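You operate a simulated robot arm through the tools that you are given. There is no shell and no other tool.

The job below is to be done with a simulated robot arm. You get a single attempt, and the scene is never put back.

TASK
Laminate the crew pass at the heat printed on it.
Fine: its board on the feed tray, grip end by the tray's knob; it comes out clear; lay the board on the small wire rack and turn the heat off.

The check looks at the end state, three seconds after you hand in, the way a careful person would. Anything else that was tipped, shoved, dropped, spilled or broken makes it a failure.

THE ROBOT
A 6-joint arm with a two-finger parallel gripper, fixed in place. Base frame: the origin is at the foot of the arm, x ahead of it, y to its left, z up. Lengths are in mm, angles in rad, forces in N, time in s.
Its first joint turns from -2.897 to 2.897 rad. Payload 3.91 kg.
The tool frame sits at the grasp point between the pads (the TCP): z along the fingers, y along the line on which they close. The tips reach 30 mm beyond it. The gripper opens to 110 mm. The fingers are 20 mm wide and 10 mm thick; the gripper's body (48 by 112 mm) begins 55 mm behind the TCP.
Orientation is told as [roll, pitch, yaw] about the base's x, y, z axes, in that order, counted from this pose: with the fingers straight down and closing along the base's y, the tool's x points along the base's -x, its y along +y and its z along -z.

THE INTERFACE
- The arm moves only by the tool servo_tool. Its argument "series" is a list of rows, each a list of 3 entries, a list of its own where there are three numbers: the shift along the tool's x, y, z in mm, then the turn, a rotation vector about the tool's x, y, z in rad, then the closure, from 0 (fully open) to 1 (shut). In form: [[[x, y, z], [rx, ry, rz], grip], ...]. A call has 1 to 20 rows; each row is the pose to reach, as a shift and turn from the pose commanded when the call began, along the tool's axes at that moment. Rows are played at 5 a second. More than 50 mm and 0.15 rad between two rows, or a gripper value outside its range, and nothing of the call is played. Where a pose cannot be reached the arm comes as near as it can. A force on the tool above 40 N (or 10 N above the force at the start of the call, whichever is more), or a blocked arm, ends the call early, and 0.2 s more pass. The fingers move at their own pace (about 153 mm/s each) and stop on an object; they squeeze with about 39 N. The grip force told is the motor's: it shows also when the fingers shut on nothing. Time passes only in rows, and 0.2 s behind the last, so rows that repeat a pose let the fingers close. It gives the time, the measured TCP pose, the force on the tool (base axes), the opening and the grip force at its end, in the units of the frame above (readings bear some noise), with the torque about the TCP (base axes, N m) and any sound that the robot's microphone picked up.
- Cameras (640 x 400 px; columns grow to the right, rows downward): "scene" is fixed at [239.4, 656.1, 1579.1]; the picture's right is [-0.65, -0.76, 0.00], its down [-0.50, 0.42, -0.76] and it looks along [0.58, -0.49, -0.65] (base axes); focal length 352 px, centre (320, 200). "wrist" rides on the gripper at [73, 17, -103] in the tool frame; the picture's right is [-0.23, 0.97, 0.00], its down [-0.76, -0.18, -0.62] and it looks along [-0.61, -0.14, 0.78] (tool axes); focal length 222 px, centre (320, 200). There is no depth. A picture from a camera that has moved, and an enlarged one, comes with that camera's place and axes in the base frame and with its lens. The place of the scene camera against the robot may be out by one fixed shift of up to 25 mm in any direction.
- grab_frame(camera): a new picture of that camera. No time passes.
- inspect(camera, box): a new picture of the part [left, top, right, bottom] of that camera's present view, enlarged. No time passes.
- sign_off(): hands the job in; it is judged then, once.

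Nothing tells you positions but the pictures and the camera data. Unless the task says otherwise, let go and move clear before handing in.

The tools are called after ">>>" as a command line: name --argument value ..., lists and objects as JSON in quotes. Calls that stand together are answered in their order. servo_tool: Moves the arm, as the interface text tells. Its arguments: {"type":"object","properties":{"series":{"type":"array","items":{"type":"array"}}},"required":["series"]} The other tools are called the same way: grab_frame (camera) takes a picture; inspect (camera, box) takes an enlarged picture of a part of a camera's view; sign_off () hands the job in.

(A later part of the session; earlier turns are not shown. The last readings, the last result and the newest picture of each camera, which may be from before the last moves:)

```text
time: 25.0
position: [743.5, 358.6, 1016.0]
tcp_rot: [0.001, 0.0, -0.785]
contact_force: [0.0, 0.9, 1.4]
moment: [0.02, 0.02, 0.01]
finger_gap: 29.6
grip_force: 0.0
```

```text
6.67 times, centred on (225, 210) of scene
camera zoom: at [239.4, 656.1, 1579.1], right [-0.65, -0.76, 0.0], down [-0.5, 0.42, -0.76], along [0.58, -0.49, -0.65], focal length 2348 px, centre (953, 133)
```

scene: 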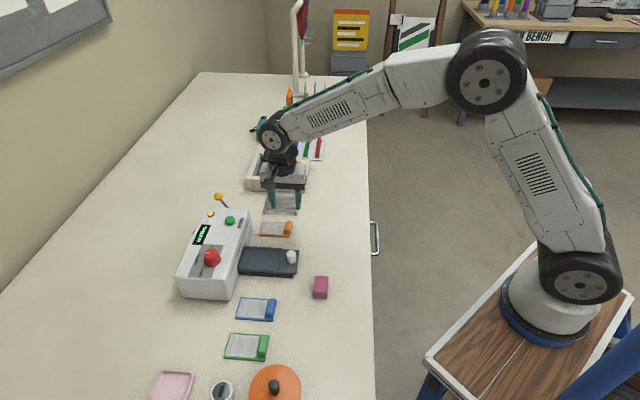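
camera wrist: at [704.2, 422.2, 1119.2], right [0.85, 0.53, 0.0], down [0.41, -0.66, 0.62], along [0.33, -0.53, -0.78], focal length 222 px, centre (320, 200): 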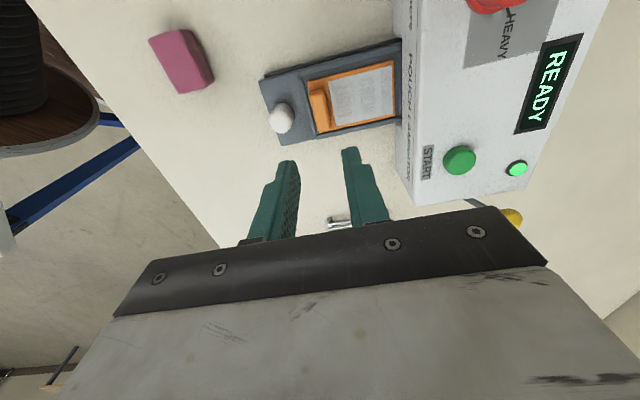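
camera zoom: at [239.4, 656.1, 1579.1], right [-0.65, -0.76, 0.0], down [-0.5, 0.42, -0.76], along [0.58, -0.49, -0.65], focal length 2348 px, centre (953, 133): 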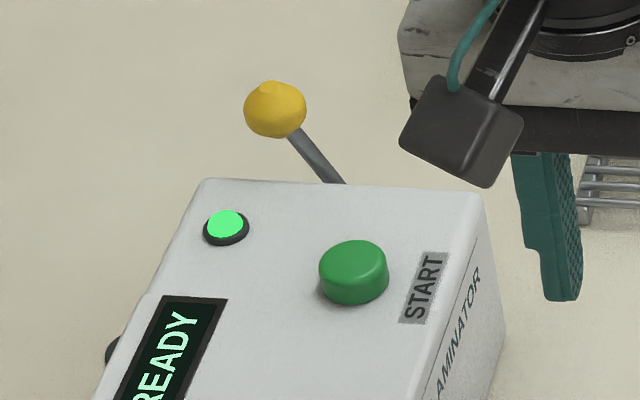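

The tray rides on a slide rail and its knob stands about 30 mm high, so it's most likely pushed in by the knob. I'll line up over the knob with the fingers front and back.

>>> servo_tool --series '[[[3, -43, 0], [0, 0, 0], 0.69], [[3, -43, 40], [0, 0, 0], 0.69], [[3, -43, 80], [0, 0, 0], 0.69], [[3, -43, 90], [0, 0, 0], 0.69], [[3, -43, 90], [0, 0, 0], 0.69]]'

>>> inspect --camera "wrist" --box '[230, 60, 470, 210]'

>>> inspect --camera "scene" --box '[220, 220, 320, 290]'

```text
time: 26.2
position: [711.8, 331.2, 924.8]
tcp_rot: [0.0, 0.0, -0.785]
contact_force: [-0.1, -0.9, 1.1]
moment: [0.0, -0.01, -0.01]
finger_gap: 34.1
grip_force: 0.0
```

```text
2.67 times, centred on (350, 135) of wrist
camera zoom: at [670.8, 393.9, 1028.7], right [0.85, 0.53, 0.0], down [0.41, -0.66, 0.62], along [0.33, -0.53, -0.78], focal length 592 px, centre (240, 373)
```

zoom: 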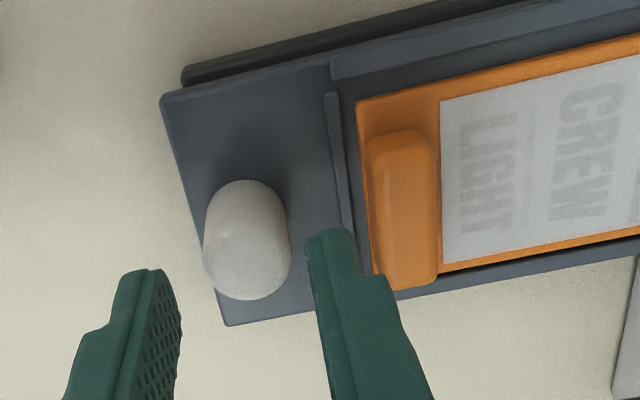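

```text
5.71 times, centred on (270, 255) of scene
camera zoom: at [239.4, 656.1, 1579.1], right [-0.65, -0.76, 0.0], down [-0.5, 0.42, -0.76], along [0.58, -0.49, -0.65], focal length 2013 px, centre (606, -114)
```

zoom: 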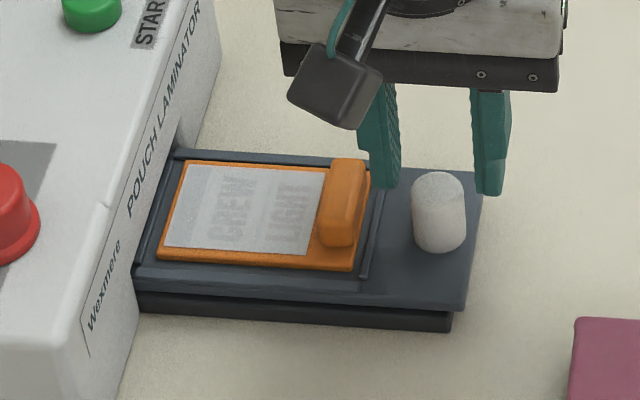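

The knob is centred between the fingers. I'll descend, grip it and test a small push.

>>> servo_tool --series '[[[-1, 0, 15], [0, 0, 0], 0.69], [[-1, 0, 29], [0, 0, 0], 0.69], [[-1, 0, 29], [0, 0, 0], 0.69], [[-1, 0, 29], [0, 0, 0], 0.9], [[-1, 0, 29], [0, 0, 0], 0.9], [[-1, 0, 29], [0, 0, 0], 0.9]]'

>>> servo_tool --series '[[[0, 2, 0], [0, 0, 0], 0.9], [[0, 4, 0], [0, 0, 0], 0.9], [[0, 6, 0], [0, 0, 0], 0.9], [[0, 8, 0], [0, 0, 0], 0.9]]'

>>> inspect --camera "scene" --box '[220, 220, 320, 290]'

```text
time: 27.6
position: [712.4, 329.6, 896.5]
tcp_rot: [0.001, 0.001, -0.784]
contact_force: [-0.7, 0.5, -0.8]
moment: [-0.03, -0.03, 0.04]
finger_gap: 23.4
grip_force: 45.2
```

```text
time: 28.6
position: [717.1, 334.4, 896.3]
tcp_rot: [0.001, 0.001, -0.784]
contact_force: [-1.8, 2.2, -5.7]
moment: [0.1, 0.17, 0.01]
finger_gap: 23.4
grip_force: 44.7
```

```text
5.71 times, centred on (270, 255) of scene
camera zoom: at [239.4, 656.1, 1579.1], right [-0.65, -0.76, 0.0], down [-0.5, 0.42, -0.76], along [0.58, -0.49, -0.65], focal length 2013 px, centre (606, -114)
```

zoom: 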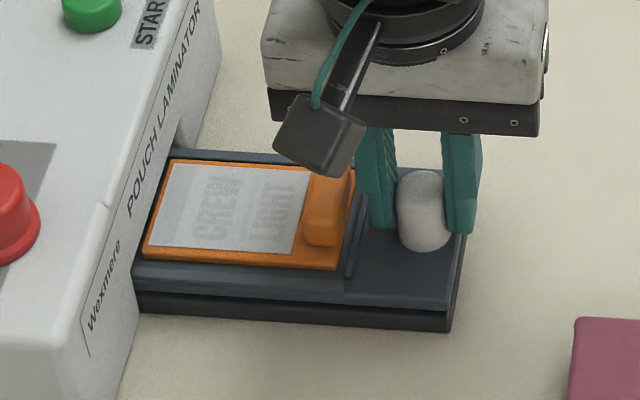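

The tray slides in freely. I'll keep pushing gently and watch for the end stop.

>>> servo_tool --series '[[[0, 6, 0], [0, 0, 0], 0.9], [[0, 12, 0], [0, 0, 0], 0.9], [[0, 18, 0], [0, 0, 0], 0.9], [[0, 24, 0], [0, 0, 0], 0.9], [[0, 30, 0], [0, 0, 0], 0.9], [[0, 36, 0], [0, 0, 0], 0.9], [[0, 40, 0], [0, 0, 0], 0.9]]'

>>> inspect --camera "scene" --box '[170, 180, 330, 300]'

>>> inspect --camera "wrist" --box '[230, 60, 470, 210]'

```text
time: 30.2
position: [745.7, 363.6, 896.3]
tcp_rot: [0.003, 0.001, -0.784]
contact_force: [-3.6, 4.2, -3.6]
moment: [0.3, 0.14, -0.01]
finger_gap: 23.4
grip_force: 44.6
```

```text
3.33 times, centred on (250, 240) of scene
camera zoom: at [239.4, 656.1, 1579.1], right [-0.65, -0.76, 0.0], down [-0.5, 0.42, -0.76], along [0.58, -0.49, -0.65], focal length 1174 px, centre (553, 67)
```

zoom: 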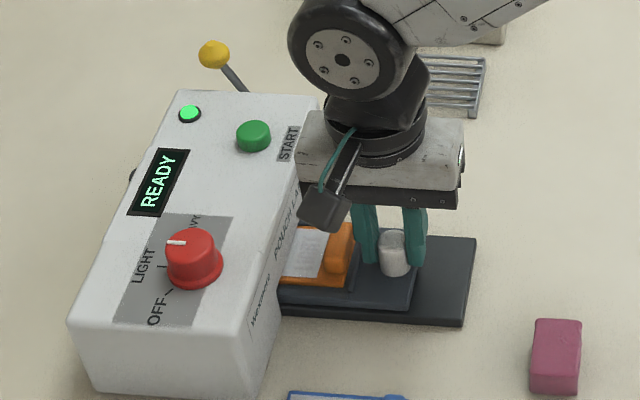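

```text
2.67 times, centred on (350, 135) of wrist
camera zoom: at [706.4, 427.6, 1000.0], right [0.85, 0.53, 0.0], down [0.41, -0.67, 0.62], along [0.33, -0.53, -0.78], focal length 592 px, centre (240, 373)
```

zoom: 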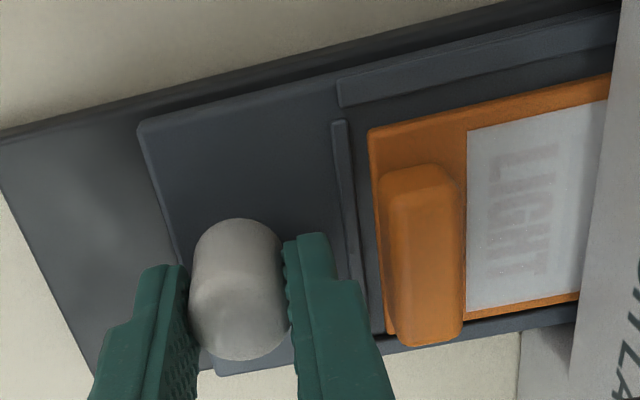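

>>> servo_tool --series '[[[0, 6, 0], [0, 0, 0], 0.9], [[0, 12, 0], [0, 0, 0], 0.9], [[0, 18, 0], [0, 0, 0], 0.9], [[0, 22, 0], [0, 0, 0], 0.9]]'

>>> inspect --camera "scene" --box '[170, 180, 330, 300]'

>>> inspect --camera "wrist" --box '[230, 60, 470, 210]'

```text
time: 31.2
position: [760.2, 376.8, 896.3]
tcp_rot: [-0.003, -0.001, -0.785]
contact_force: [-17.6, -11.4, 0.3]
moment: [-0.68, 0.32, 0.05]
finger_gap: 23.7
grip_force: 44.4
```

```text
3.33 times, centred on (250, 240) of scene
camera zoom: at [239.4, 656.1, 1579.1], right [-0.65, -0.76, 0.0], down [-0.5, 0.42, -0.76], along [0.58, -0.49, -0.65], focal length 1174 px, centre (553, 67)
```

zoom: 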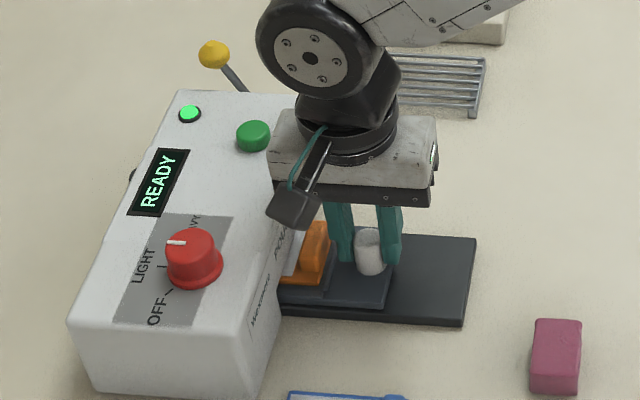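

```text
2.67 times, centred on (350, 135) of wrist
camera zoom: at [720.4, 441.4, 1000.0], right [0.85, 0.53, 0.0], down [0.41, -0.66, 0.62], along [0.33, -0.53, -0.78], focal length 592 px, centre (240, 373)
```

zoom: 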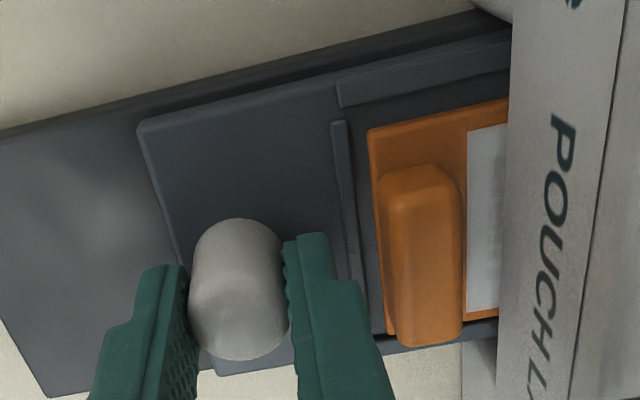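

There's resistance after about 67 mm of travel and the board hasn't shifted on the tray. I'll push a little more to confirm it's the end stop.

>>> servo_tool --series '[[[0, 1, 0], [0, 0, 0], 0.9], [[0, 2, 0], [0, 0, 0], 0.9]]'

>>> grab_frame --camera "scene"

```text
time: 31.7
position: [758.6, 376.7, 896.4]
tcp_rot: [-0.008, 0.0, -0.787]
contact_force: [-10.6, -11.0, 9.5]
moment: [-0.09, 0.08, -0.06]
finger_gap: 23.3
grip_force: 45.0
stopped in row 2: the force on the tool passed its limit at 42 N (the readings are from after the stop); the commanded pose is now the measured one
```

```text
taken
```

scene: 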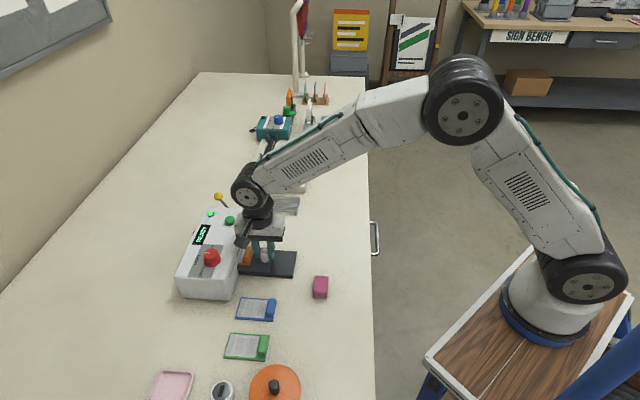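

That's a firm end stop and the laminator hasn't moved. I'll release the knob and rise, then press START.

>>> servo_tool --series '[[[0, 0, 0], [0, 0, 0], 0.69], [[0, 0, 0], [0, 0, 0], 0.69], [[0, 0, -20], [0, 0, 0], 0.69], [[0, 0, -60], [0, 0, 0], 0.69], [[0, 0, -100], [0, 0, 0], 0.69], [[0, 0, -130], [0, 0, 0], 0.69], [[0, 0, -130], [0, 0, 0], 0.69]]'

>>> grab_frame --camera "wrist"

>>> inspect --camera "scene" --box '[170, 180, 330, 300]'

```text
time: 33.3
position: [761.2, 379.3, 1026.1]
tcp_rot: [-0.006, 0.001, -0.782]
contact_force: [0.3, -0.2, -0.1]
moment: [0.05, 0.01, -0.01]
finger_gap: 33.8
grip_force: 0.1
```

```text
taken
camera wrist: at [722.1, 443.5, 1129.5], right [0.85, 0.53, -0.01], down [0.42, -0.66, 0.62], along [0.33, -0.53, -0.78], focal length 222 px, centre (320, 200)
```

wrist: 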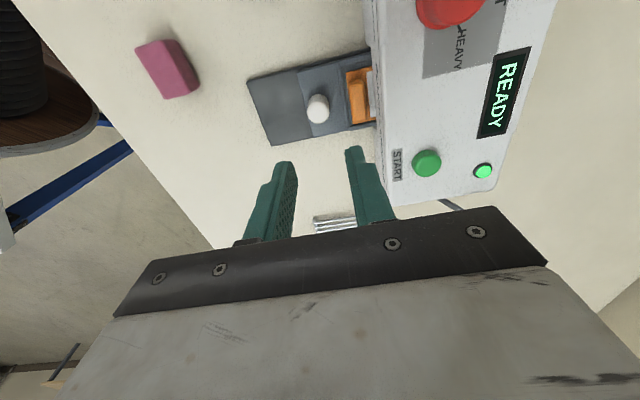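

```text
3.33 times, centred on (250, 240) of scene
camera zoom: at [239.4, 656.1, 1579.1], right [-0.65, -0.76, 0.0], down [-0.5, 0.42, -0.76], along [0.58, -0.49, -0.65], focal length 1174 px, centre (553, 67)
```

zoom: 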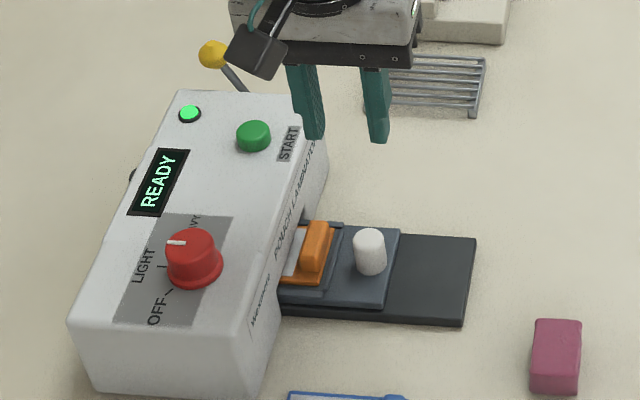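

The tray is in and the display still reads READY. START is near e1≈328.7, e2≈902.5 with its top at about z=930, so I'll move over it with closed fingers.

>>> servo_tool --series '[[[-20, 33, 0], [0, 0, 0], 1], [[-40, 66, 0], [0, 0, 0], 1], [[-58.5, 96, 0], [0, 0, 0], 1], [[-58.5, 96, 30], [0, 0, 0], 1], [[-58.5, 96, 50], [0, 0, 0], 1], [[-58.5, 96, 50], [0, 0, 0], 1]]'

>>> grab_frame --camera "wrist"

>>> inspect --camera "scene" --box '[190, 190, 270, 250]'

```text
time: 34.7
position: [871.4, 405.1, 973.4]
tcp_rot: [-0.004, 0.0, -0.784]
contact_force: [-0.3, 0.3, 0.0]
moment: [0.01, 0.0, 0.03]
finger_gap: 0.2
grip_force: 37.4
```

```text
taken
camera wrist: at [831.0, 470.4, 1077.7], right [0.85, 0.53, -0.01], down [0.42, -0.66, 0.62], along [0.33, -0.53, -0.78], focal length 222 px, centre (320, 200)
```

wrist: 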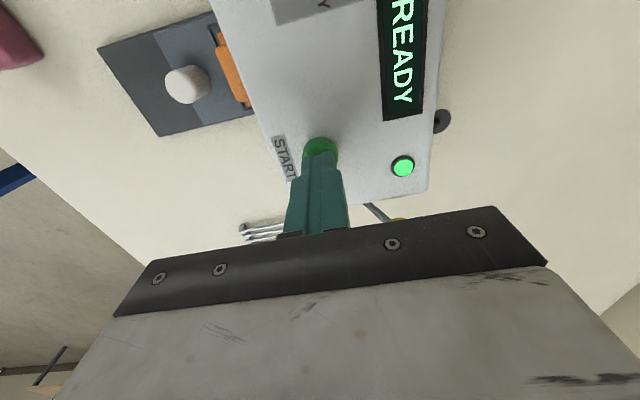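

```text
6.67 times, centred on (230, 220) of scene
camera zoom: at [239.4, 656.1, 1579.1], right [-0.65, -0.76, 0.0], down [-0.5, 0.42, -0.76], along [0.58, -0.49, -0.65], focal length 2348 px, centre (920, 67)
```

zoom: 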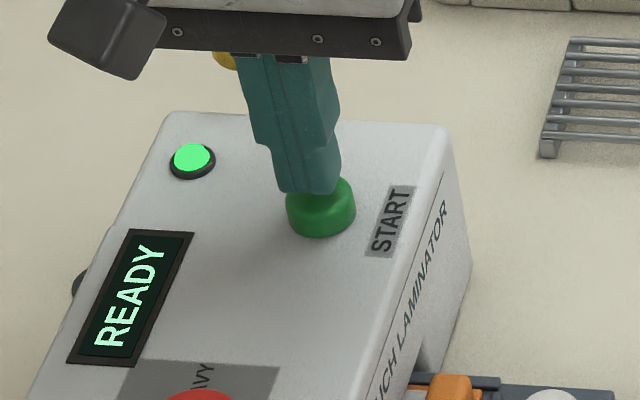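

The fingers are right above the button. I'll press down in small steps.

>>> servo_tool --series '[[[0, 0, 8], [0, 0, 0], 1], [[0, 0, 12], [0, 0, 0], 1], [[0, 0, 14], [0, 0, 0], 1], [[0, 0, 16], [0, 0, 0], 1]]'

>>> inspect --camera "scene" --box '[190, 190, 270, 250]'

```text
time: 35.7
position: [869.9, 406.2, 959.6]
tcp_rot: [-0.002, 0.0, -0.782]
contact_force: [1.1, 2.0, 16.6]
moment: [0.06, -0.11, 0.03]
finger_gap: 0.0
grip_force: 38.0
heard: click
```

```text
6.67 times, centred on (230, 220) of scene
camera zoom: at [239.4, 656.1, 1579.1], right [-0.65, -0.76, 0.0], down [-0.5, 0.42, -0.76], along [0.58, -0.49, -0.65], focal length 2348 px, centre (920, 67)
```

zoom: 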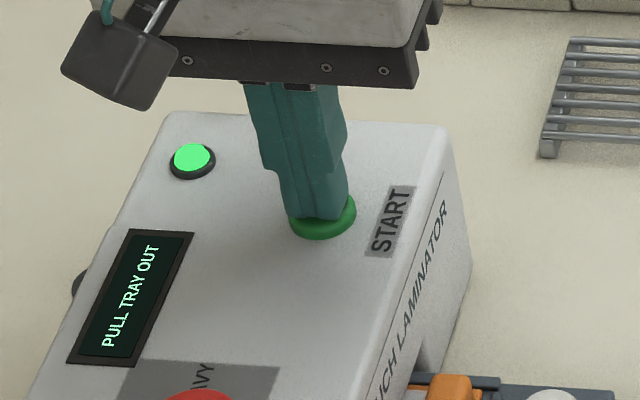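

I heard a click and the display says PULL TRAY OUT. It probably feeds the tray in by itself, so I'll lift off and check.

>>> servo_tool --series '[[[0, 0, -15], [0, 0, 0], 1], [[0, 0, -55], [0, 0, 0], 1], [[0, 0, -70], [0, 0, 0], 1]]'

>>> inspect --camera "scene" --box '[170, 180, 330, 300]'

>>> inspect --camera "wrist" --box '[100, 0, 440, 210]'

```text
time: 36.5
position: [870.7, 405.1, 1027.4]
tcp_rot: [-0.008, 0.001, -0.785]
contact_force: [0.1, -0.4, -0.6]
moment: [-0.02, 0.0, -0.02]
finger_gap: 0.0
grip_force: 37.6
```

```text
3.33 times, centred on (250, 240) of scene
camera zoom: at [239.4, 656.1, 1579.1], right [-0.65, -0.76, 0.0], down [-0.5, 0.42, -0.76], along [0.58, -0.49, -0.65], focal length 1174 px, centre (553, 67)
```

zoom: 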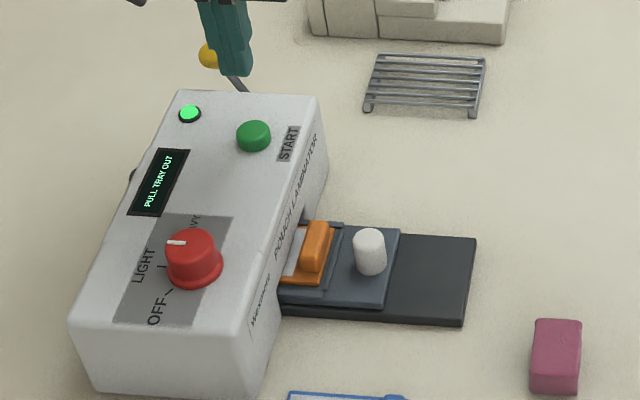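

```text
1.88 times, centred on (270, 105) of wrist
camera zoom: at [831.3, 469.5, 1131.6], right [0.85, 0.53, -0.01], down [0.42, -0.66, 0.62], along [0.33, -0.53, -0.78], focal length 418 px, centre (414, 379)
```

zoom: 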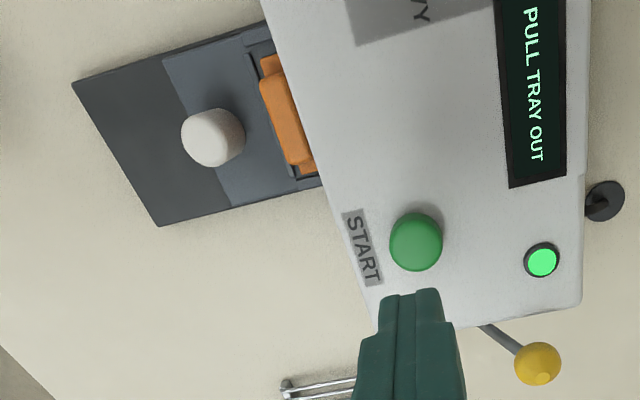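

START seems to need the tray out, because the machine feeds it itself. I'll go back to the knob and pull the tray out.

>>> servo_tool --series '[[[20, -33, 0], [0, 0, 0], 0.69], [[40, -66, 0], [0, 0, 0], 0.69], [[59.5, -97.5, 0], [0, 0, 0], 0.69], [[59.5, -97.5, 45], [0, 0, 0], 0.69], [[59.5, -97.5, 90], [0, 0, 0], 0.69], [[59.5, -97.5, 100], [0, 0, 0], 0.69], [[59.5, -97.5, 100], [0, 0, 0], 0.69]]'

>>> inspect --camera "wrist" --box '[230, 60, 470, 210]'

>>> inspect --camera "scene" --box '[170, 180, 330, 300]'

```text
time: 38.1
position: [759.3, 378.5, 929.7]
tcp_rot: [-0.005, 0.003, -0.784]
contact_force: [0.2, -0.4, 0.7]
moment: [0.01, 0.03, 0.03]
finger_gap: 34.2
grip_force: 0.0
```

```text
2.67 times, centred on (350, 135) of wrist
camera zoom: at [720.0, 442.3, 1032.7], right [0.85, 0.53, -0.01], down [0.42, -0.66, 0.62], along [0.33, -0.53, -0.78], focal length 592 px, centre (240, 373)
```

zoom: 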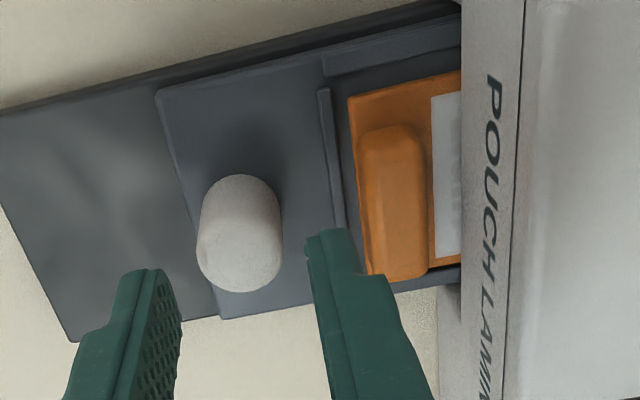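

```text
3.33 times, centred on (250, 240) of scene
camera zoom: at [239.4, 656.1, 1579.1], right [-0.65, -0.76, 0.0], down [-0.5, 0.42, -0.76], along [0.58, -0.49, -0.65], focal length 1174 px, centre (553, 67)
```

zoom: 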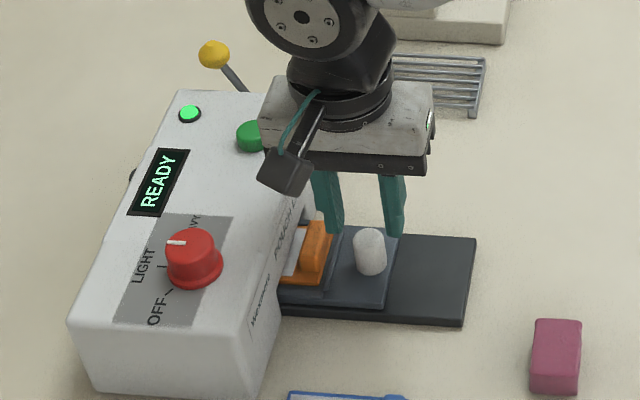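

The display is back to READY, so that was a refusal message. I'll grip the knob and pull the tray fully out.

>>> servo_tool --series '[[[0, -2, 17], [0, 0, 0], 0.69], [[0, -2, 32], [0, 0, 0], 0.69], [[0, -2, 32], [0, 0, 0], 0.69], [[0, -2, 32], [0, 0, 0], 0.9], [[0, -2, 32], [0, 0, 0], 0.9], [[0, -2, 32], [0, 0, 0], 0.9]]'

>>> servo_tool --series '[[[0, -6, 0], [0, 0, 0], 0.9], [[0, -12, 0], [0, 0, 0], 0.9], [[0, -18, 0], [0, 0, 0], 0.9], [[0, -24, 0], [0, 0, 0], 0.9], [[0, -30, 0], [0, 0, 0], 0.9], [[0, -36, 0], [0, 0, 0], 0.9], [[0, -42, 0], [0, 0, 0], 0.9], [[0, -48, 0], [0, 0, 0], 0.9], [[0, -54, 0], [0, 0, 0], 0.9], [[0, -60, 0], [0, 0, 0], 0.9]]'

>>> inspect --camera "scene" --box '[170, 180, 330, 300]'

```text
time: 39.5
position: [759.0, 376.5, 897.8]
tcp_rot: [-0.005, 0.0, -0.784]
contact_force: [-0.4, -0.3, -2.3]
moment: [-0.05, -0.03, 0.0]
finger_gap: 23.3
grip_force: 45.0
```

```text
time: 41.7
position: [715.4, 332.7, 897.2]
tcp_rot: [-0.008, 0.001, -0.784]
contact_force: [7.9, -7.3, -10.1]
moment: [-0.42, -0.29, -0.04]
finger_gap: 23.2
grip_force: 44.6
```

```text
3.33 times, centred on (250, 240) of scene
camera zoom: at [239.4, 656.1, 1579.1], right [-0.65, -0.76, 0.0], down [-0.5, 0.42, -0.76], along [0.58, -0.49, -0.65], focal length 1174 px, centre (553, 67)
```

zoom: 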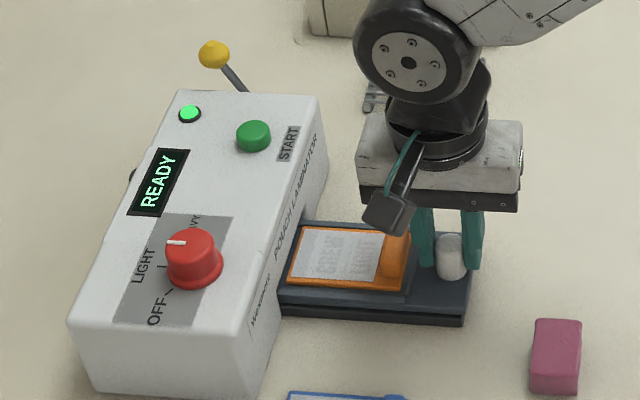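

A few more mm are needed to reach the outer stop.

>>> servo_tool --series '[[[-1, -2, 0.5], [0, 0, 0], 0.9], [[-1, -4, 0.5], [0, 0, 0], 0.9], [[-1, -6, 0.5], [0, 0, 0], 0.9], [[-1, -7, 0.5], [0, 0, 0], 0.9]]'

>>> inspect --camera "scene" --box '[170, 180, 330, 300]'

```text
time: 42.7
position: [711.9, 329.6, 897.6]
tcp_rot: [-0.003, 0.003, -0.784]
contact_force: [3.0, 3.0, -7.2]
moment: [0.27, 0.02, -0.01]
finger_gap: 23.4
grip_force: 45.0
```

```text
3.33 times, centred on (250, 240) of scene
camera zoom: at [239.4, 656.1, 1579.1], right [-0.65, -0.76, 0.0], down [-0.5, 0.42, -0.76], along [0.58, -0.49, -0.65], focal length 1174 px, centre (553, 67)
```

zoom: 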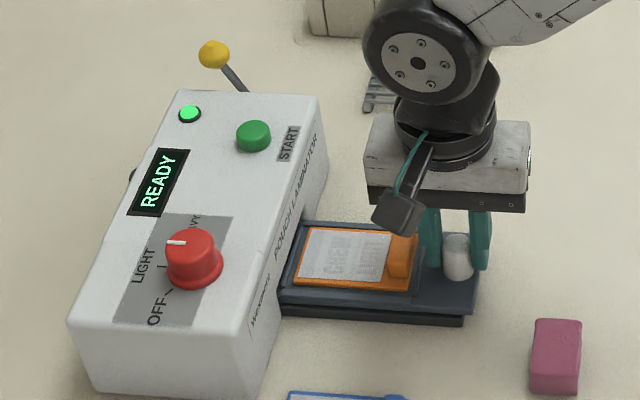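

>>> servo_tool --series '[[[0, -1, 0], [0, 0, 0], 0.9], [[0, -2, 0], [0, 0, 0], 0.9], [[0, -2, 0], [0, 0, 0], 0.9]]'

>>> servo_tool --series '[[[0, 1, 0], [0, 0, 0], 0.69], [[0, 1, 0], [0, 0, 0], 0.69], [[0, 1, -30], [0, 0, 0], 0.69], [[0, 1, -80], [0, 0, 0], 0.69], [[0, 1, -130], [0, 0, 0], 0.69], [[0, 1, -130], [0, 0, 0], 0.69]]'

>>> inspect --camera "scene" --box '[170, 180, 330, 300]'

>>> inspect --camera "wrist" --box '[230, 0, 480, 160]'

```text
time: 43.5
position: [711.4, 328.9, 897.0]
tcp_rot: [-0.002, 0.0, -0.782]
contact_force: [21.5, 22.1, -9.2]
moment: [0.94, -0.54, -0.01]
finger_gap: 23.3
grip_force: 44.9
```

```text
time: 44.9
position: [710.3, 327.2, 1026.7]
tcp_rot: [-0.006, 0.002, -0.782]
contact_force: [-0.1, 0.2, -0.3]
moment: [0.01, -0.01, -0.02]
finger_gap: 33.8
grip_force: 0.1
```

```text
3.33 times, centred on (250, 240) of scene
camera zoom: at [239.4, 656.1, 1579.1], right [-0.65, -0.76, 0.0], down [-0.5, 0.42, -0.76], along [0.58, -0.49, -0.65], focal length 1174 px, centre (553, 67)
```

zoom: 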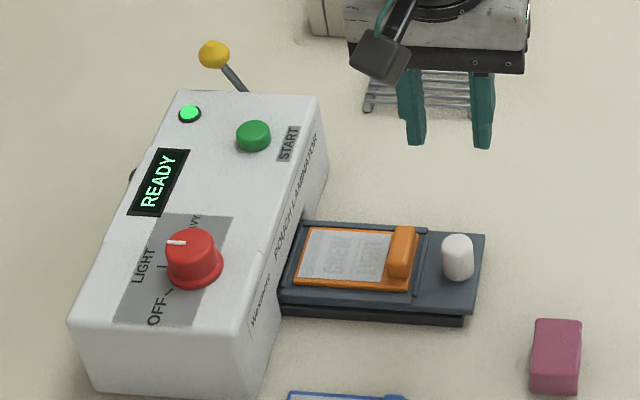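

```text
2.50 times, centred on (355, 80) of wrist
camera zoom: at [671.6, 392.6, 1130.0], right [0.85, 0.53, -0.01], down [0.42, -0.66, 0.62], along [0.33, -0.53, -0.78], focal length 555 px, centre (232, 500)
```

zoom: 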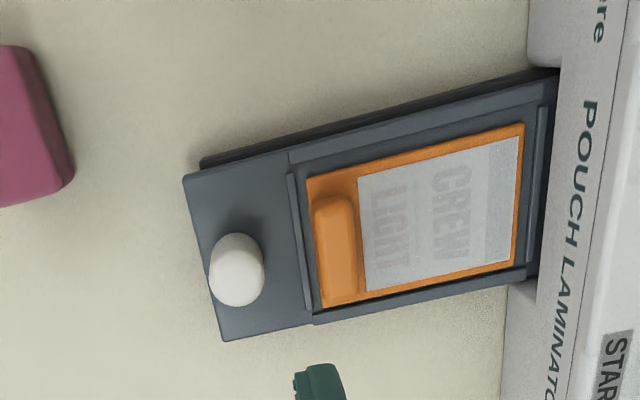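

The tray is fully out with the board in place. Now I'll go to START and press it again with the tray out.

>>> servo_tool --series '[[[-14, 42, 0], [0, 0, 0], 1], [[-28, 84, 0], [0, 0, 0], 1], [[-43, 126, 0], [0, 0, 0], 1], [[-58, 168, 0], [0, 0, 0], 1], [[-58, 168, 35], [0, 0, 0], 1], [[-58, 168, 52], [0, 0, 0], 1], [[-58, 168, 52], [0, 0, 0], 1]]'

>>> inspect --camera "scene" --box '[190, 190, 270, 250]'

>>> grab_frame --camera "wrist"

```text
time: 46.5
position: [870.8, 406.1, 973.6]
tcp_rot: [-0.006, 0.0, -0.784]
contact_force: [-0.4, -0.3, -0.9]
moment: [0.0, 0.0, -0.02]
finger_gap: 0.0
grip_force: 37.8
```

```text
6.67 times, centred on (230, 220) of scene
camera zoom: at [239.4, 656.1, 1579.1], right [-0.65, -0.76, 0.0], down [-0.5, 0.42, -0.76], along [0.58, -0.49, -0.65], focal length 2348 px, centre (920, 67)
```

zoom: 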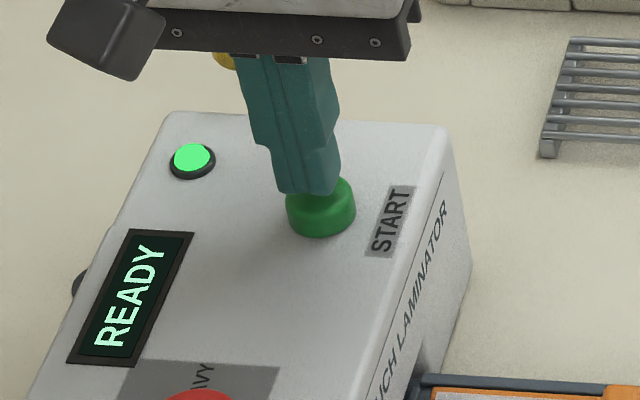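

```text
taken
camera wrist: at [830.8, 470.8, 1077.6], right [0.85, 0.53, -0.01], down [0.42, -0.66, 0.62], along [0.33, -0.53, -0.78], focal length 222 px, centre (320, 200)
```

wrist: 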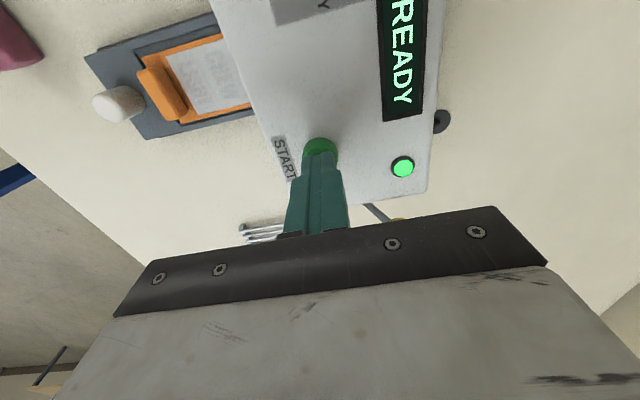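

>>> servo_tool --series '[[[0, 0, 8], [0, 0, 0], 1], [[0, 0, 12], [0, 0, 0], 1], [[0, 0, 14], [0, 0, 0], 1], [[0, 0, 16], [0, 0, 0], 1], [[0, 0, 0], [0, 0, 0], 1], [[0, 0, -30], [0, 0, 0], 1]]'

>>> inspect --camera "scene" --box '[170, 180, 330, 300]'

```text
time: 47.9
position: [870.1, 406.2, 1004.5]
tcp_rot: [-0.006, 0.003, -0.783]
contact_force: [-0.2, 0.0, -0.1]
moment: [-0.01, -0.02, 0.02]
finger_gap: 0.0
grip_force: 38.1
heard: click
```

```text
3.33 times, centred on (250, 240) of scene
camera zoom: at [239.4, 656.1, 1579.1], right [-0.65, -0.76, 0.0], down [-0.5, 0.42, -0.76], along [0.58, -0.49, -0.65], focal length 1174 px, centre (553, 67)
```

zoom: 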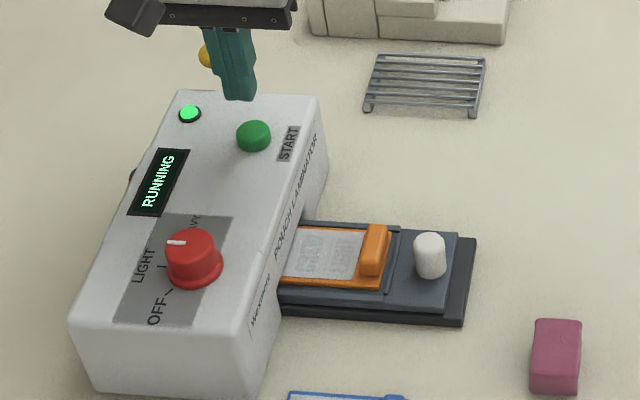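

The display says RUNNING and the tray is feeding itself in. While it runs I'll move aside and survey the wire rack.

>>> servo_tool --series '[[[-10, -35, -10], [0, 0, 0], 0.6], [[-40, -70, -10], [0, 0, 0], 0.6], [[-80, -95, -10], [0, 0, 0], 0.6], [[-120, -112, -10], [0, 0, 0], 0.6], [[-120, -112, -10], [0, 0, 0], 0.6]]'

>>> grab_frame --camera "wrist"

>>> inspect --camera "wrist" --box '[240, 50, 480, 200]'

>>> inspect --camera "scene" --box '[170, 180, 330, 300]'

```text
time: 49.1
position: [877.3, 241.6, 1015.4]
tcp_rot: [-0.005, 0.001, -0.783]
contact_force: [0.2, 0.8, 0.4]
moment: [0.03, -0.01, -0.01]
finger_gap: 43.9
grip_force: 0.1
```

```text
taken
camera wrist: at [838.1, 306.0, 1119.2], right [0.85, 0.53, -0.01], down [0.42, -0.66, 0.62], along [0.33, -0.53, -0.78], focal length 222 px, centre (320, 200)
```

wrist: 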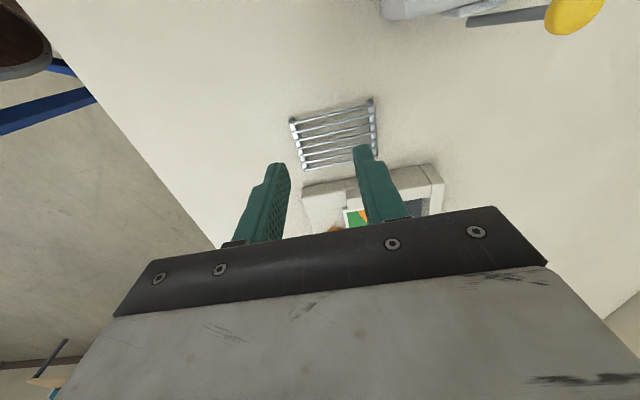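

```text
2.67 times, centred on (360, 125) of wrist
camera zoom: at [838.1, 306.0, 1119.2], right [0.85, 0.53, -0.01], down [0.42, -0.66, 0.62], along [0.33, -0.53, -0.78], focal length 592 px, centre (213, 400)
```

zoom: 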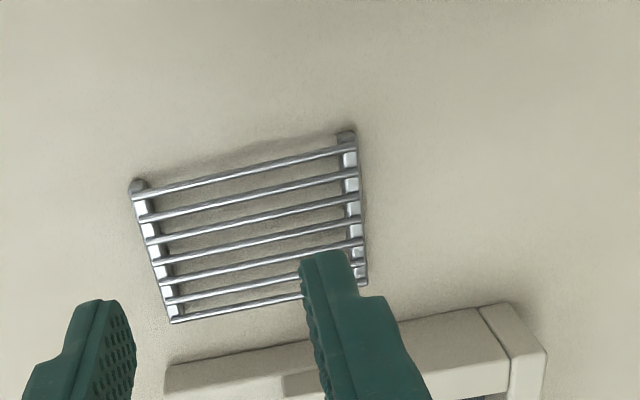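

```text
3.33 times, centred on (250, 240) of scene
camera zoom: at [239.4, 656.1, 1579.1], right [-0.65, -0.76, 0.0], down [-0.5, 0.42, -0.76], along [0.58, -0.49, -0.65], focal length 1174 px, centre (553, 67)
```

zoom: 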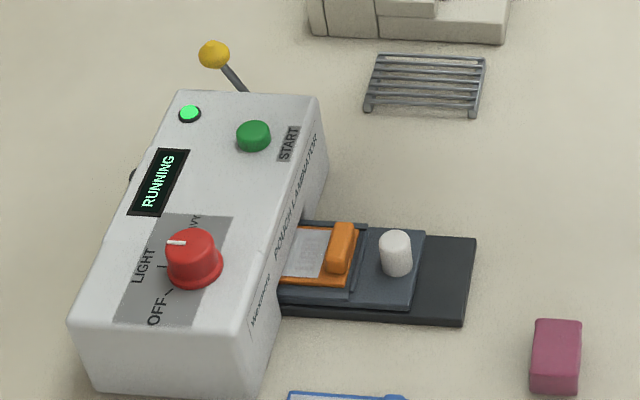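

The rack has 7 bars and spans about e1 460–526, e2 752–852, with room for the board. I'll wait for the laminator.

>>> servo_tool --series '[[[0, 0, 0], [0, 0, 0], 0.6], [[0, 0, 0], [0, 0, 0], 0.6], [[0, 0, 0], [0, 0, 0], 0.6], [[0, 0, 0], [0, 0, 0], 0.6], [[0, 0, 0], [0, 0, 0], 0.6], [[0, 0, 0], [0, 0, 0], 0.6], [[0, 0, 0], [0, 0, 0], 0.6], [[0, 0, 0], [0, 0, 0], 0.6], [[0, 0, 0], [0, 0, 0], 0.6], [[0, 0, 0], [0, 0, 0], 0.6]]'

>>> inspect --camera "scene" --box '[170, 180, 330, 300]'

```text
time: 51.3
position: [877.3, 241.2, 1015.4]
tcp_rot: [-0.005, 0.002, -0.783]
contact_force: [0.7, -0.1, 1.1]
moment: [0.02, 0.01, 0.04]
finger_gap: 44.1
grip_force: 0.0
```

```text
3.33 times, centred on (250, 240) of scene
camera zoom: at [239.4, 656.1, 1579.1], right [-0.65, -0.76, 0.0], down [-0.5, 0.42, -0.76], along [0.58, -0.49, -0.65], focal length 1174 px, centre (553, 67)
```

zoom: 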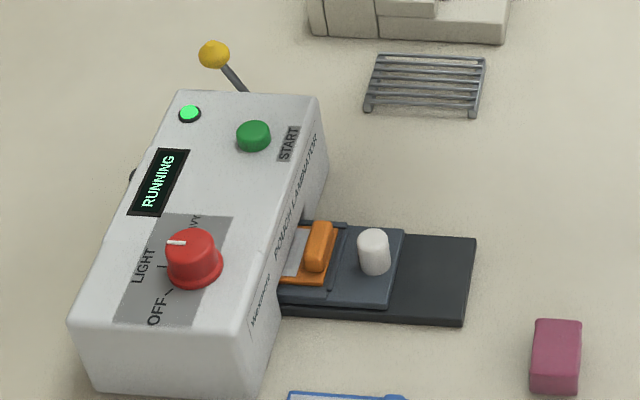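

>>> servo_tool --series '[[[0, 0, 0], [0, 0, 0], 0.6], [[0, 0, 0], [0, 0, 0], 0.6], [[0, 0, 0], [0, 0, 0], 0.6], [[0, 0, 0], [0, 0, 0], 0.6], [[0, 0, 0], [0, 0, 0], 0.6], [[0, 0, 0], [0, 0, 0], 0.6], [[0, 0, 0], [0, 0, 0], 0.6], [[0, 0, 0], [0, 0, 0], 0.6], [[0, 0, 0], [0, 0, 0], 0.6], [[0, 0, 0], [0, 0, 0], 0.6]]'

>>> inspect --camera "scene" --box '[170, 180, 330, 300]'

```text
time: 53.5
position: [877.6, 240.6, 1017.3]
tcp_rot: [-0.005, 0.0, -0.784]
contact_force: [-0.5, -0.4, -0.3]
moment: [-0.01, 0.0, -0.01]
finger_gap: 43.9
grip_force: 0.1
```

```text
3.33 times, centred on (250, 240) of scene
camera zoom: at [239.4, 656.1, 1579.1], right [-0.65, -0.76, 0.0], down [-0.5, 0.42, -0.76], along [0.58, -0.49, -0.65], focal length 1174 px, centre (553, 67)
```

zoom: 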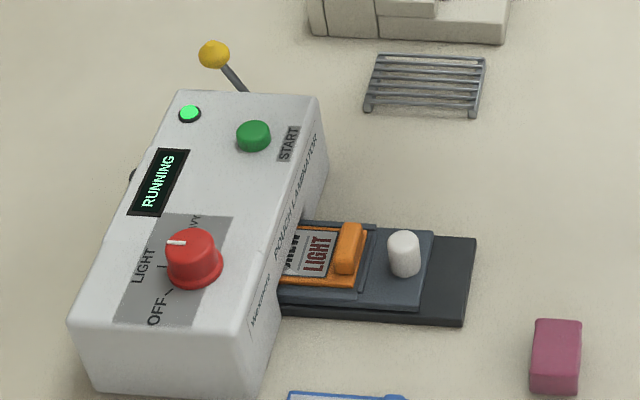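

The tray is coming back out and the pass now looks clear, with crisp red LIGHT and CREW text. I'll wait for it to finish.

>>> servo_tool --series '[[[0, 0, 0], [0, 0, 0], 0.6], [[0, 0, 0], [0, 0, 0], 0.6], [[0, 0, 0], [0, 0, 0], 0.6], [[0, 0, 0], [0, 0, 0], 0.6], [[0, 0, 0], [0, 0, 0], 0.6], [[0, 0, 0], [0, 0, 0], 0.6], [[0, 0, 0], [0, 0, 0], 0.6], [[0, 0, 0], [0, 0, 0], 0.6], [[0, 0, 0], [0, 0, 0], 0.6], [[0, 0, 0], [0, 0, 0], 0.6]]'

>>> inspect --camera "scene" --box '[170, 180, 330, 300]'

```text
time: 55.7
position: [877.0, 242.1, 1014.9]
tcp_rot: [-0.005, 0.0, -0.783]
contact_force: [-0.4, -1.0, -0.3]
moment: [0.01, -0.01, -0.02]
finger_gap: 43.8
grip_force: 0.0
```

```text
3.33 times, centred on (250, 240) of scene
camera zoom: at [239.4, 656.1, 1579.1], right [-0.65, -0.76, 0.0], down [-0.5, 0.42, -0.76], along [0.58, -0.49, -0.65], focal length 1174 px, centre (553, 67)
```

zoom: 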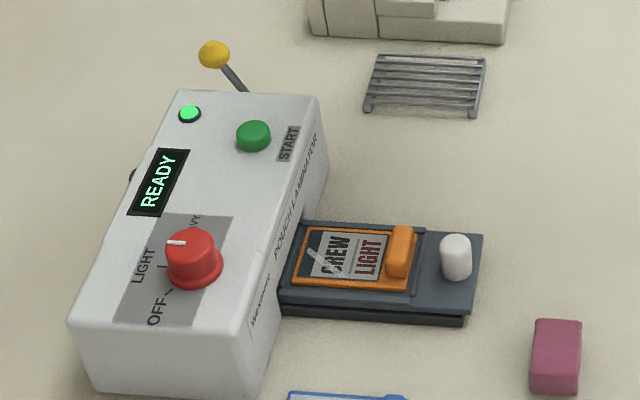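

The pass is out, clear and glossy. Now I'll move over the tray to pick up the board.

>>> servo_tool --series '[[[45, -3, 0], [0, 0, 0], 0.7], [[90, -6, 0], [0, 0, 0], 0.7], [[135, -9, 0], [0, 0, 0], 0.7], [[177, -12, 10], [0, 0, 0], 0.7], [[177, -12, 50], [0, 0, 0], 0.7], [[177, -12, 85], [0, 0, 0], 0.7], [[177, -12, 85], [0, 0, 0], 0.7]]'

>>> inspect --camera "wrist" --box '[230, 60, 470, 210]'

>>> inspect --camera "scene" --box '[220, 220, 320, 290]'

```text
time: 57.3
position: [743.5, 359.7, 931.8]
tcp_rot: [-0.007, 0.0, -0.784]
contact_force: [-0.4, -0.7, 0.1]
moment: [-0.04, -0.05, -0.01]
finger_gap: 33.1
grip_force: 0.0
```

```text
2.67 times, centred on (350, 135) of wrist
camera zoom: at [703.7, 422.8, 1034.7], right [0.85, 0.53, 0.0], down [0.42, -0.66, 0.62], along [0.33, -0.53, -0.78], focal length 592 px, centre (240, 373)
```

zoom: 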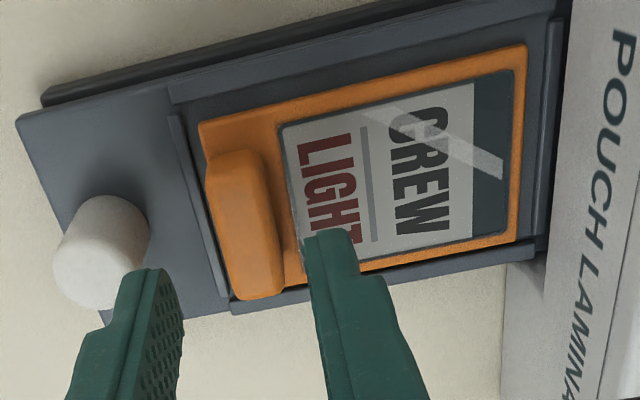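

```text
5.71 times, centred on (270, 255) of scene
camera zoom: at [239.4, 656.1, 1579.1], right [-0.65, -0.76, 0.0], down [-0.5, 0.42, -0.76], along [0.58, -0.49, -0.65], focal length 2013 px, centre (606, -114)
```

zoom: 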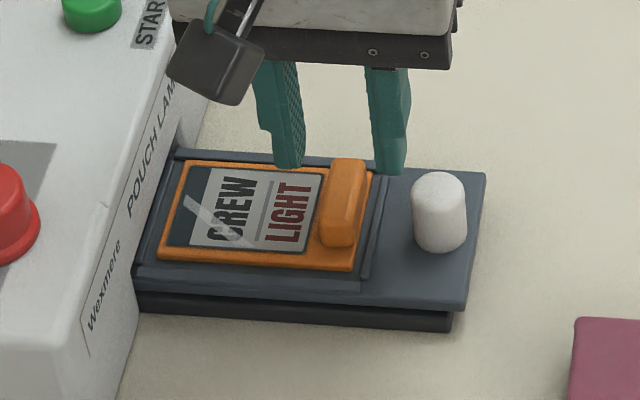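

The fingers straddle the block properly. I'll descend, grip and lift.

>>> servo_tool --series '[[[0, 0, 18], [0, 0, 0], 0.72], [[0, 0, 33], [0, 0, 0], 0.72], [[0, 0, 34], [0, 0, 0], 0.72], [[0, 0, 34], [0, 0, 0], 1], [[0, 0, 34], [0, 0, 0], 1], [[0, 0, 34], [0, 0, 0], 1]]'

>>> inspect --camera "wrist" --box '[230, 60, 470, 210]'

```text
time: 58.7
position: [743.4, 358.7, 895.9]
tcp_rot: [-0.005, 0.0, -0.785]
contact_force: [-0.6, 0.1, 0.5]
moment: [0.07, -0.06, 0.01]
finger_gap: 14.8
grip_force: 39.0
```

```text
2.67 times, centred on (350, 135) of wrist
camera zoom: at [702.9, 422.6, 999.8], right [0.85, 0.53, -0.01], down [0.42, -0.66, 0.62], along [0.33, -0.53, -0.78], focal length 592 px, centre (240, 373)
```

zoom: 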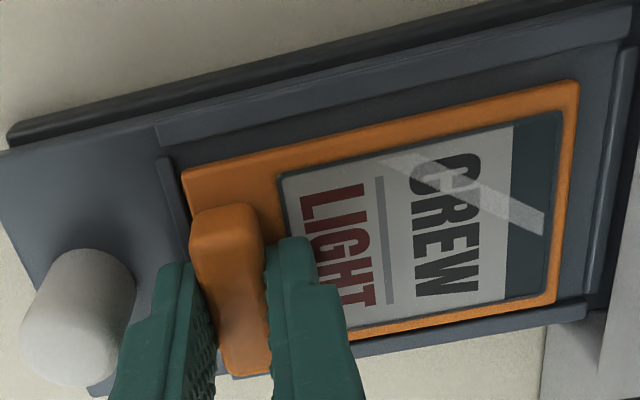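

Gripped at 14.8 mm. I'll lift and carry the board over the rack.

>>> servo_tool --series '[[[0, 0, -20], [0, 0, 0], 1], [[0, 0, -60], [0, 0, 0], 1], [[0, 0, -100], [0, 0, 0], 1], [[-40, -8, -100], [0, 0, 0], 1], [[-85, -14, -100], [0, 0, 0], 1], [[-130, -14, -100], [0, 0, 0], 1], [[-175, -14, -100], [0, 0, 0], 1], [[-205, -14, -100], [0, 0, 0], 1], [[-221, -14, -100], [0, 0, 0], 1], [[-221, -14, -60], [0, 0, 0], 1], [[-221, -14, -60], [0, 0, 0], 1]]'

>>> inspect --camera "wrist" --box '[230, 60, 470, 210]'

>>> inspect --camera "scene" --box '[220, 140, 340, 240]'

```text
time: 61.1
position: [890.3, 192.4, 955.0]
tcp_rot: [-0.006, 0.0, -0.784]
contact_force: [0.3, 0.1, -0.9]
moment: [-0.02, 0.01, 0.01]
finger_gap: 14.6
grip_force: 39.4
```

```text
2.67 times, centred on (350, 135) of wrist
camera zoom: at [850.4, 256.4, 1059.0], right [0.85, 0.53, 0.0], down [0.42, -0.66, 0.62], along [0.33, -0.53, -0.78], focal length 592 px, centre (240, 373)
```

zoom: 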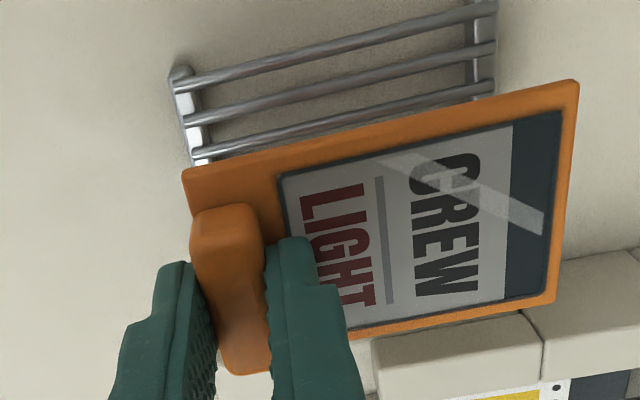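

```text
4.00 times, centred on (280, 190) of scene
camera zoom: at [239.4, 656.1, 1579.1], right [-0.65, -0.76, 0.0], down [-0.5, 0.42, -0.76], along [0.58, -0.49, -0.65], focal length 1409 px, centre (480, 240)
```

zoom: 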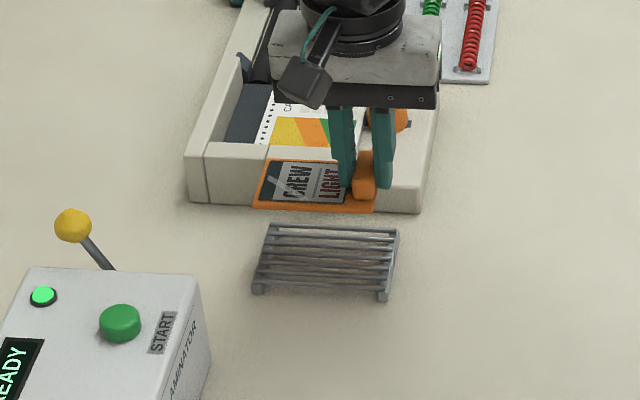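

The board is centred over the rack and clear of the binding machine. I'll lower it stepwise until I feel contact.

>>> servo_tool --series '[[[0, 0, 20], [0, 0, 0], 1], [[0, 0, 40], [0, 0, 0], 1], [[0, 0, 50], [0, 0, 0], 1], [[0, 0, 54], [0, 0, 0], 1]]'

>>> inspect --camera "scene" --box '[240, 170, 320, 230]'

>>> inspect --camera "wrist" --box '[230, 60, 470, 210]'

```text
time: 62.1
position: [888.3, 193.1, 901.4]
tcp_rot: [-0.006, -0.001, -0.783]
contact_force: [1.0, -0.8, -0.3]
moment: [0.01, 0.02, 0.0]
finger_gap: 14.6
grip_force: 39.5
```

```text
6.67 times, centred on (280, 200) of scene
camera zoom: at [239.4, 656.1, 1579.1], right [-0.65, -0.76, 0.0], down [-0.5, 0.42, -0.76], along [0.58, -0.49, -0.65], focal length 2348 px, centre (587, 200)
```

zoom: 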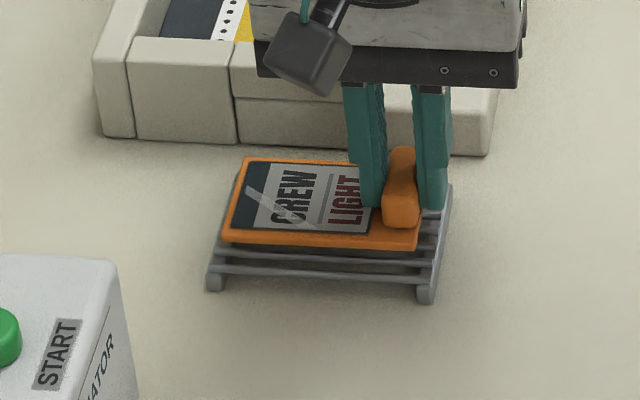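

```text
2.67 times, centred on (350, 135) of wrist
camera zoom: at [849.4, 256.4, 1004.9], right [0.85, 0.53, -0.01], down [0.42, -0.66, 0.62], along [0.33, -0.53, -0.78], focal length 592 px, centre (240, 373)
```

zoom: 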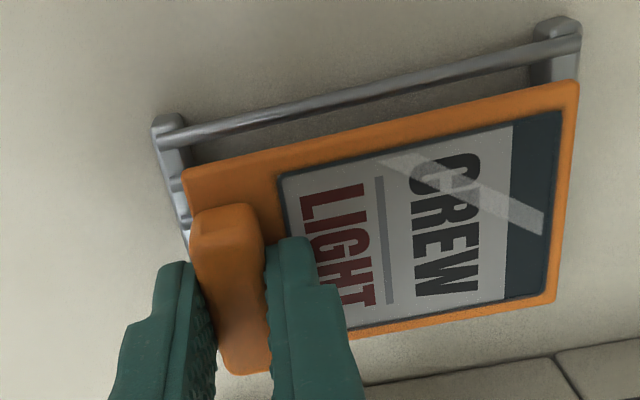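

>>> servo_tool --series '[[[0, -1, 2], [0, 0, 0], 1], [[0, -1, 4], [0, 0, 0], 1], [[0, -1, 6], [0, 0, 0], 1]]'

>>> inspect --camera "wrist" --box '[230, 60, 470, 210]'

```text
time: 62.9
position: [887.2, 191.6, 894.9]
tcp_rot: [-0.007, 0.001, -0.783]
contact_force: [-0.4, -0.4, -0.3]
moment: [-0.03, 0.01, -0.01]
finger_gap: 14.6
grip_force: 39.2
```

```text
2.67 times, centred on (350, 135) of wrist
camera zoom: at [848.6, 256.0, 999.2], right [0.85, 0.53, -0.01], down [0.42, -0.66, 0.62], along [0.33, -0.53, -0.78], focal length 592 px, centre (240, 373)
```

zoom: 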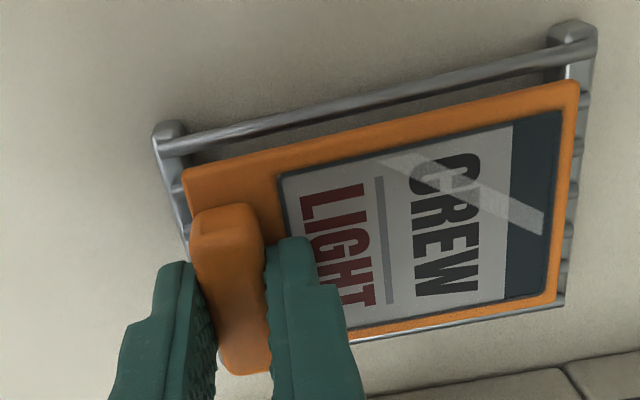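

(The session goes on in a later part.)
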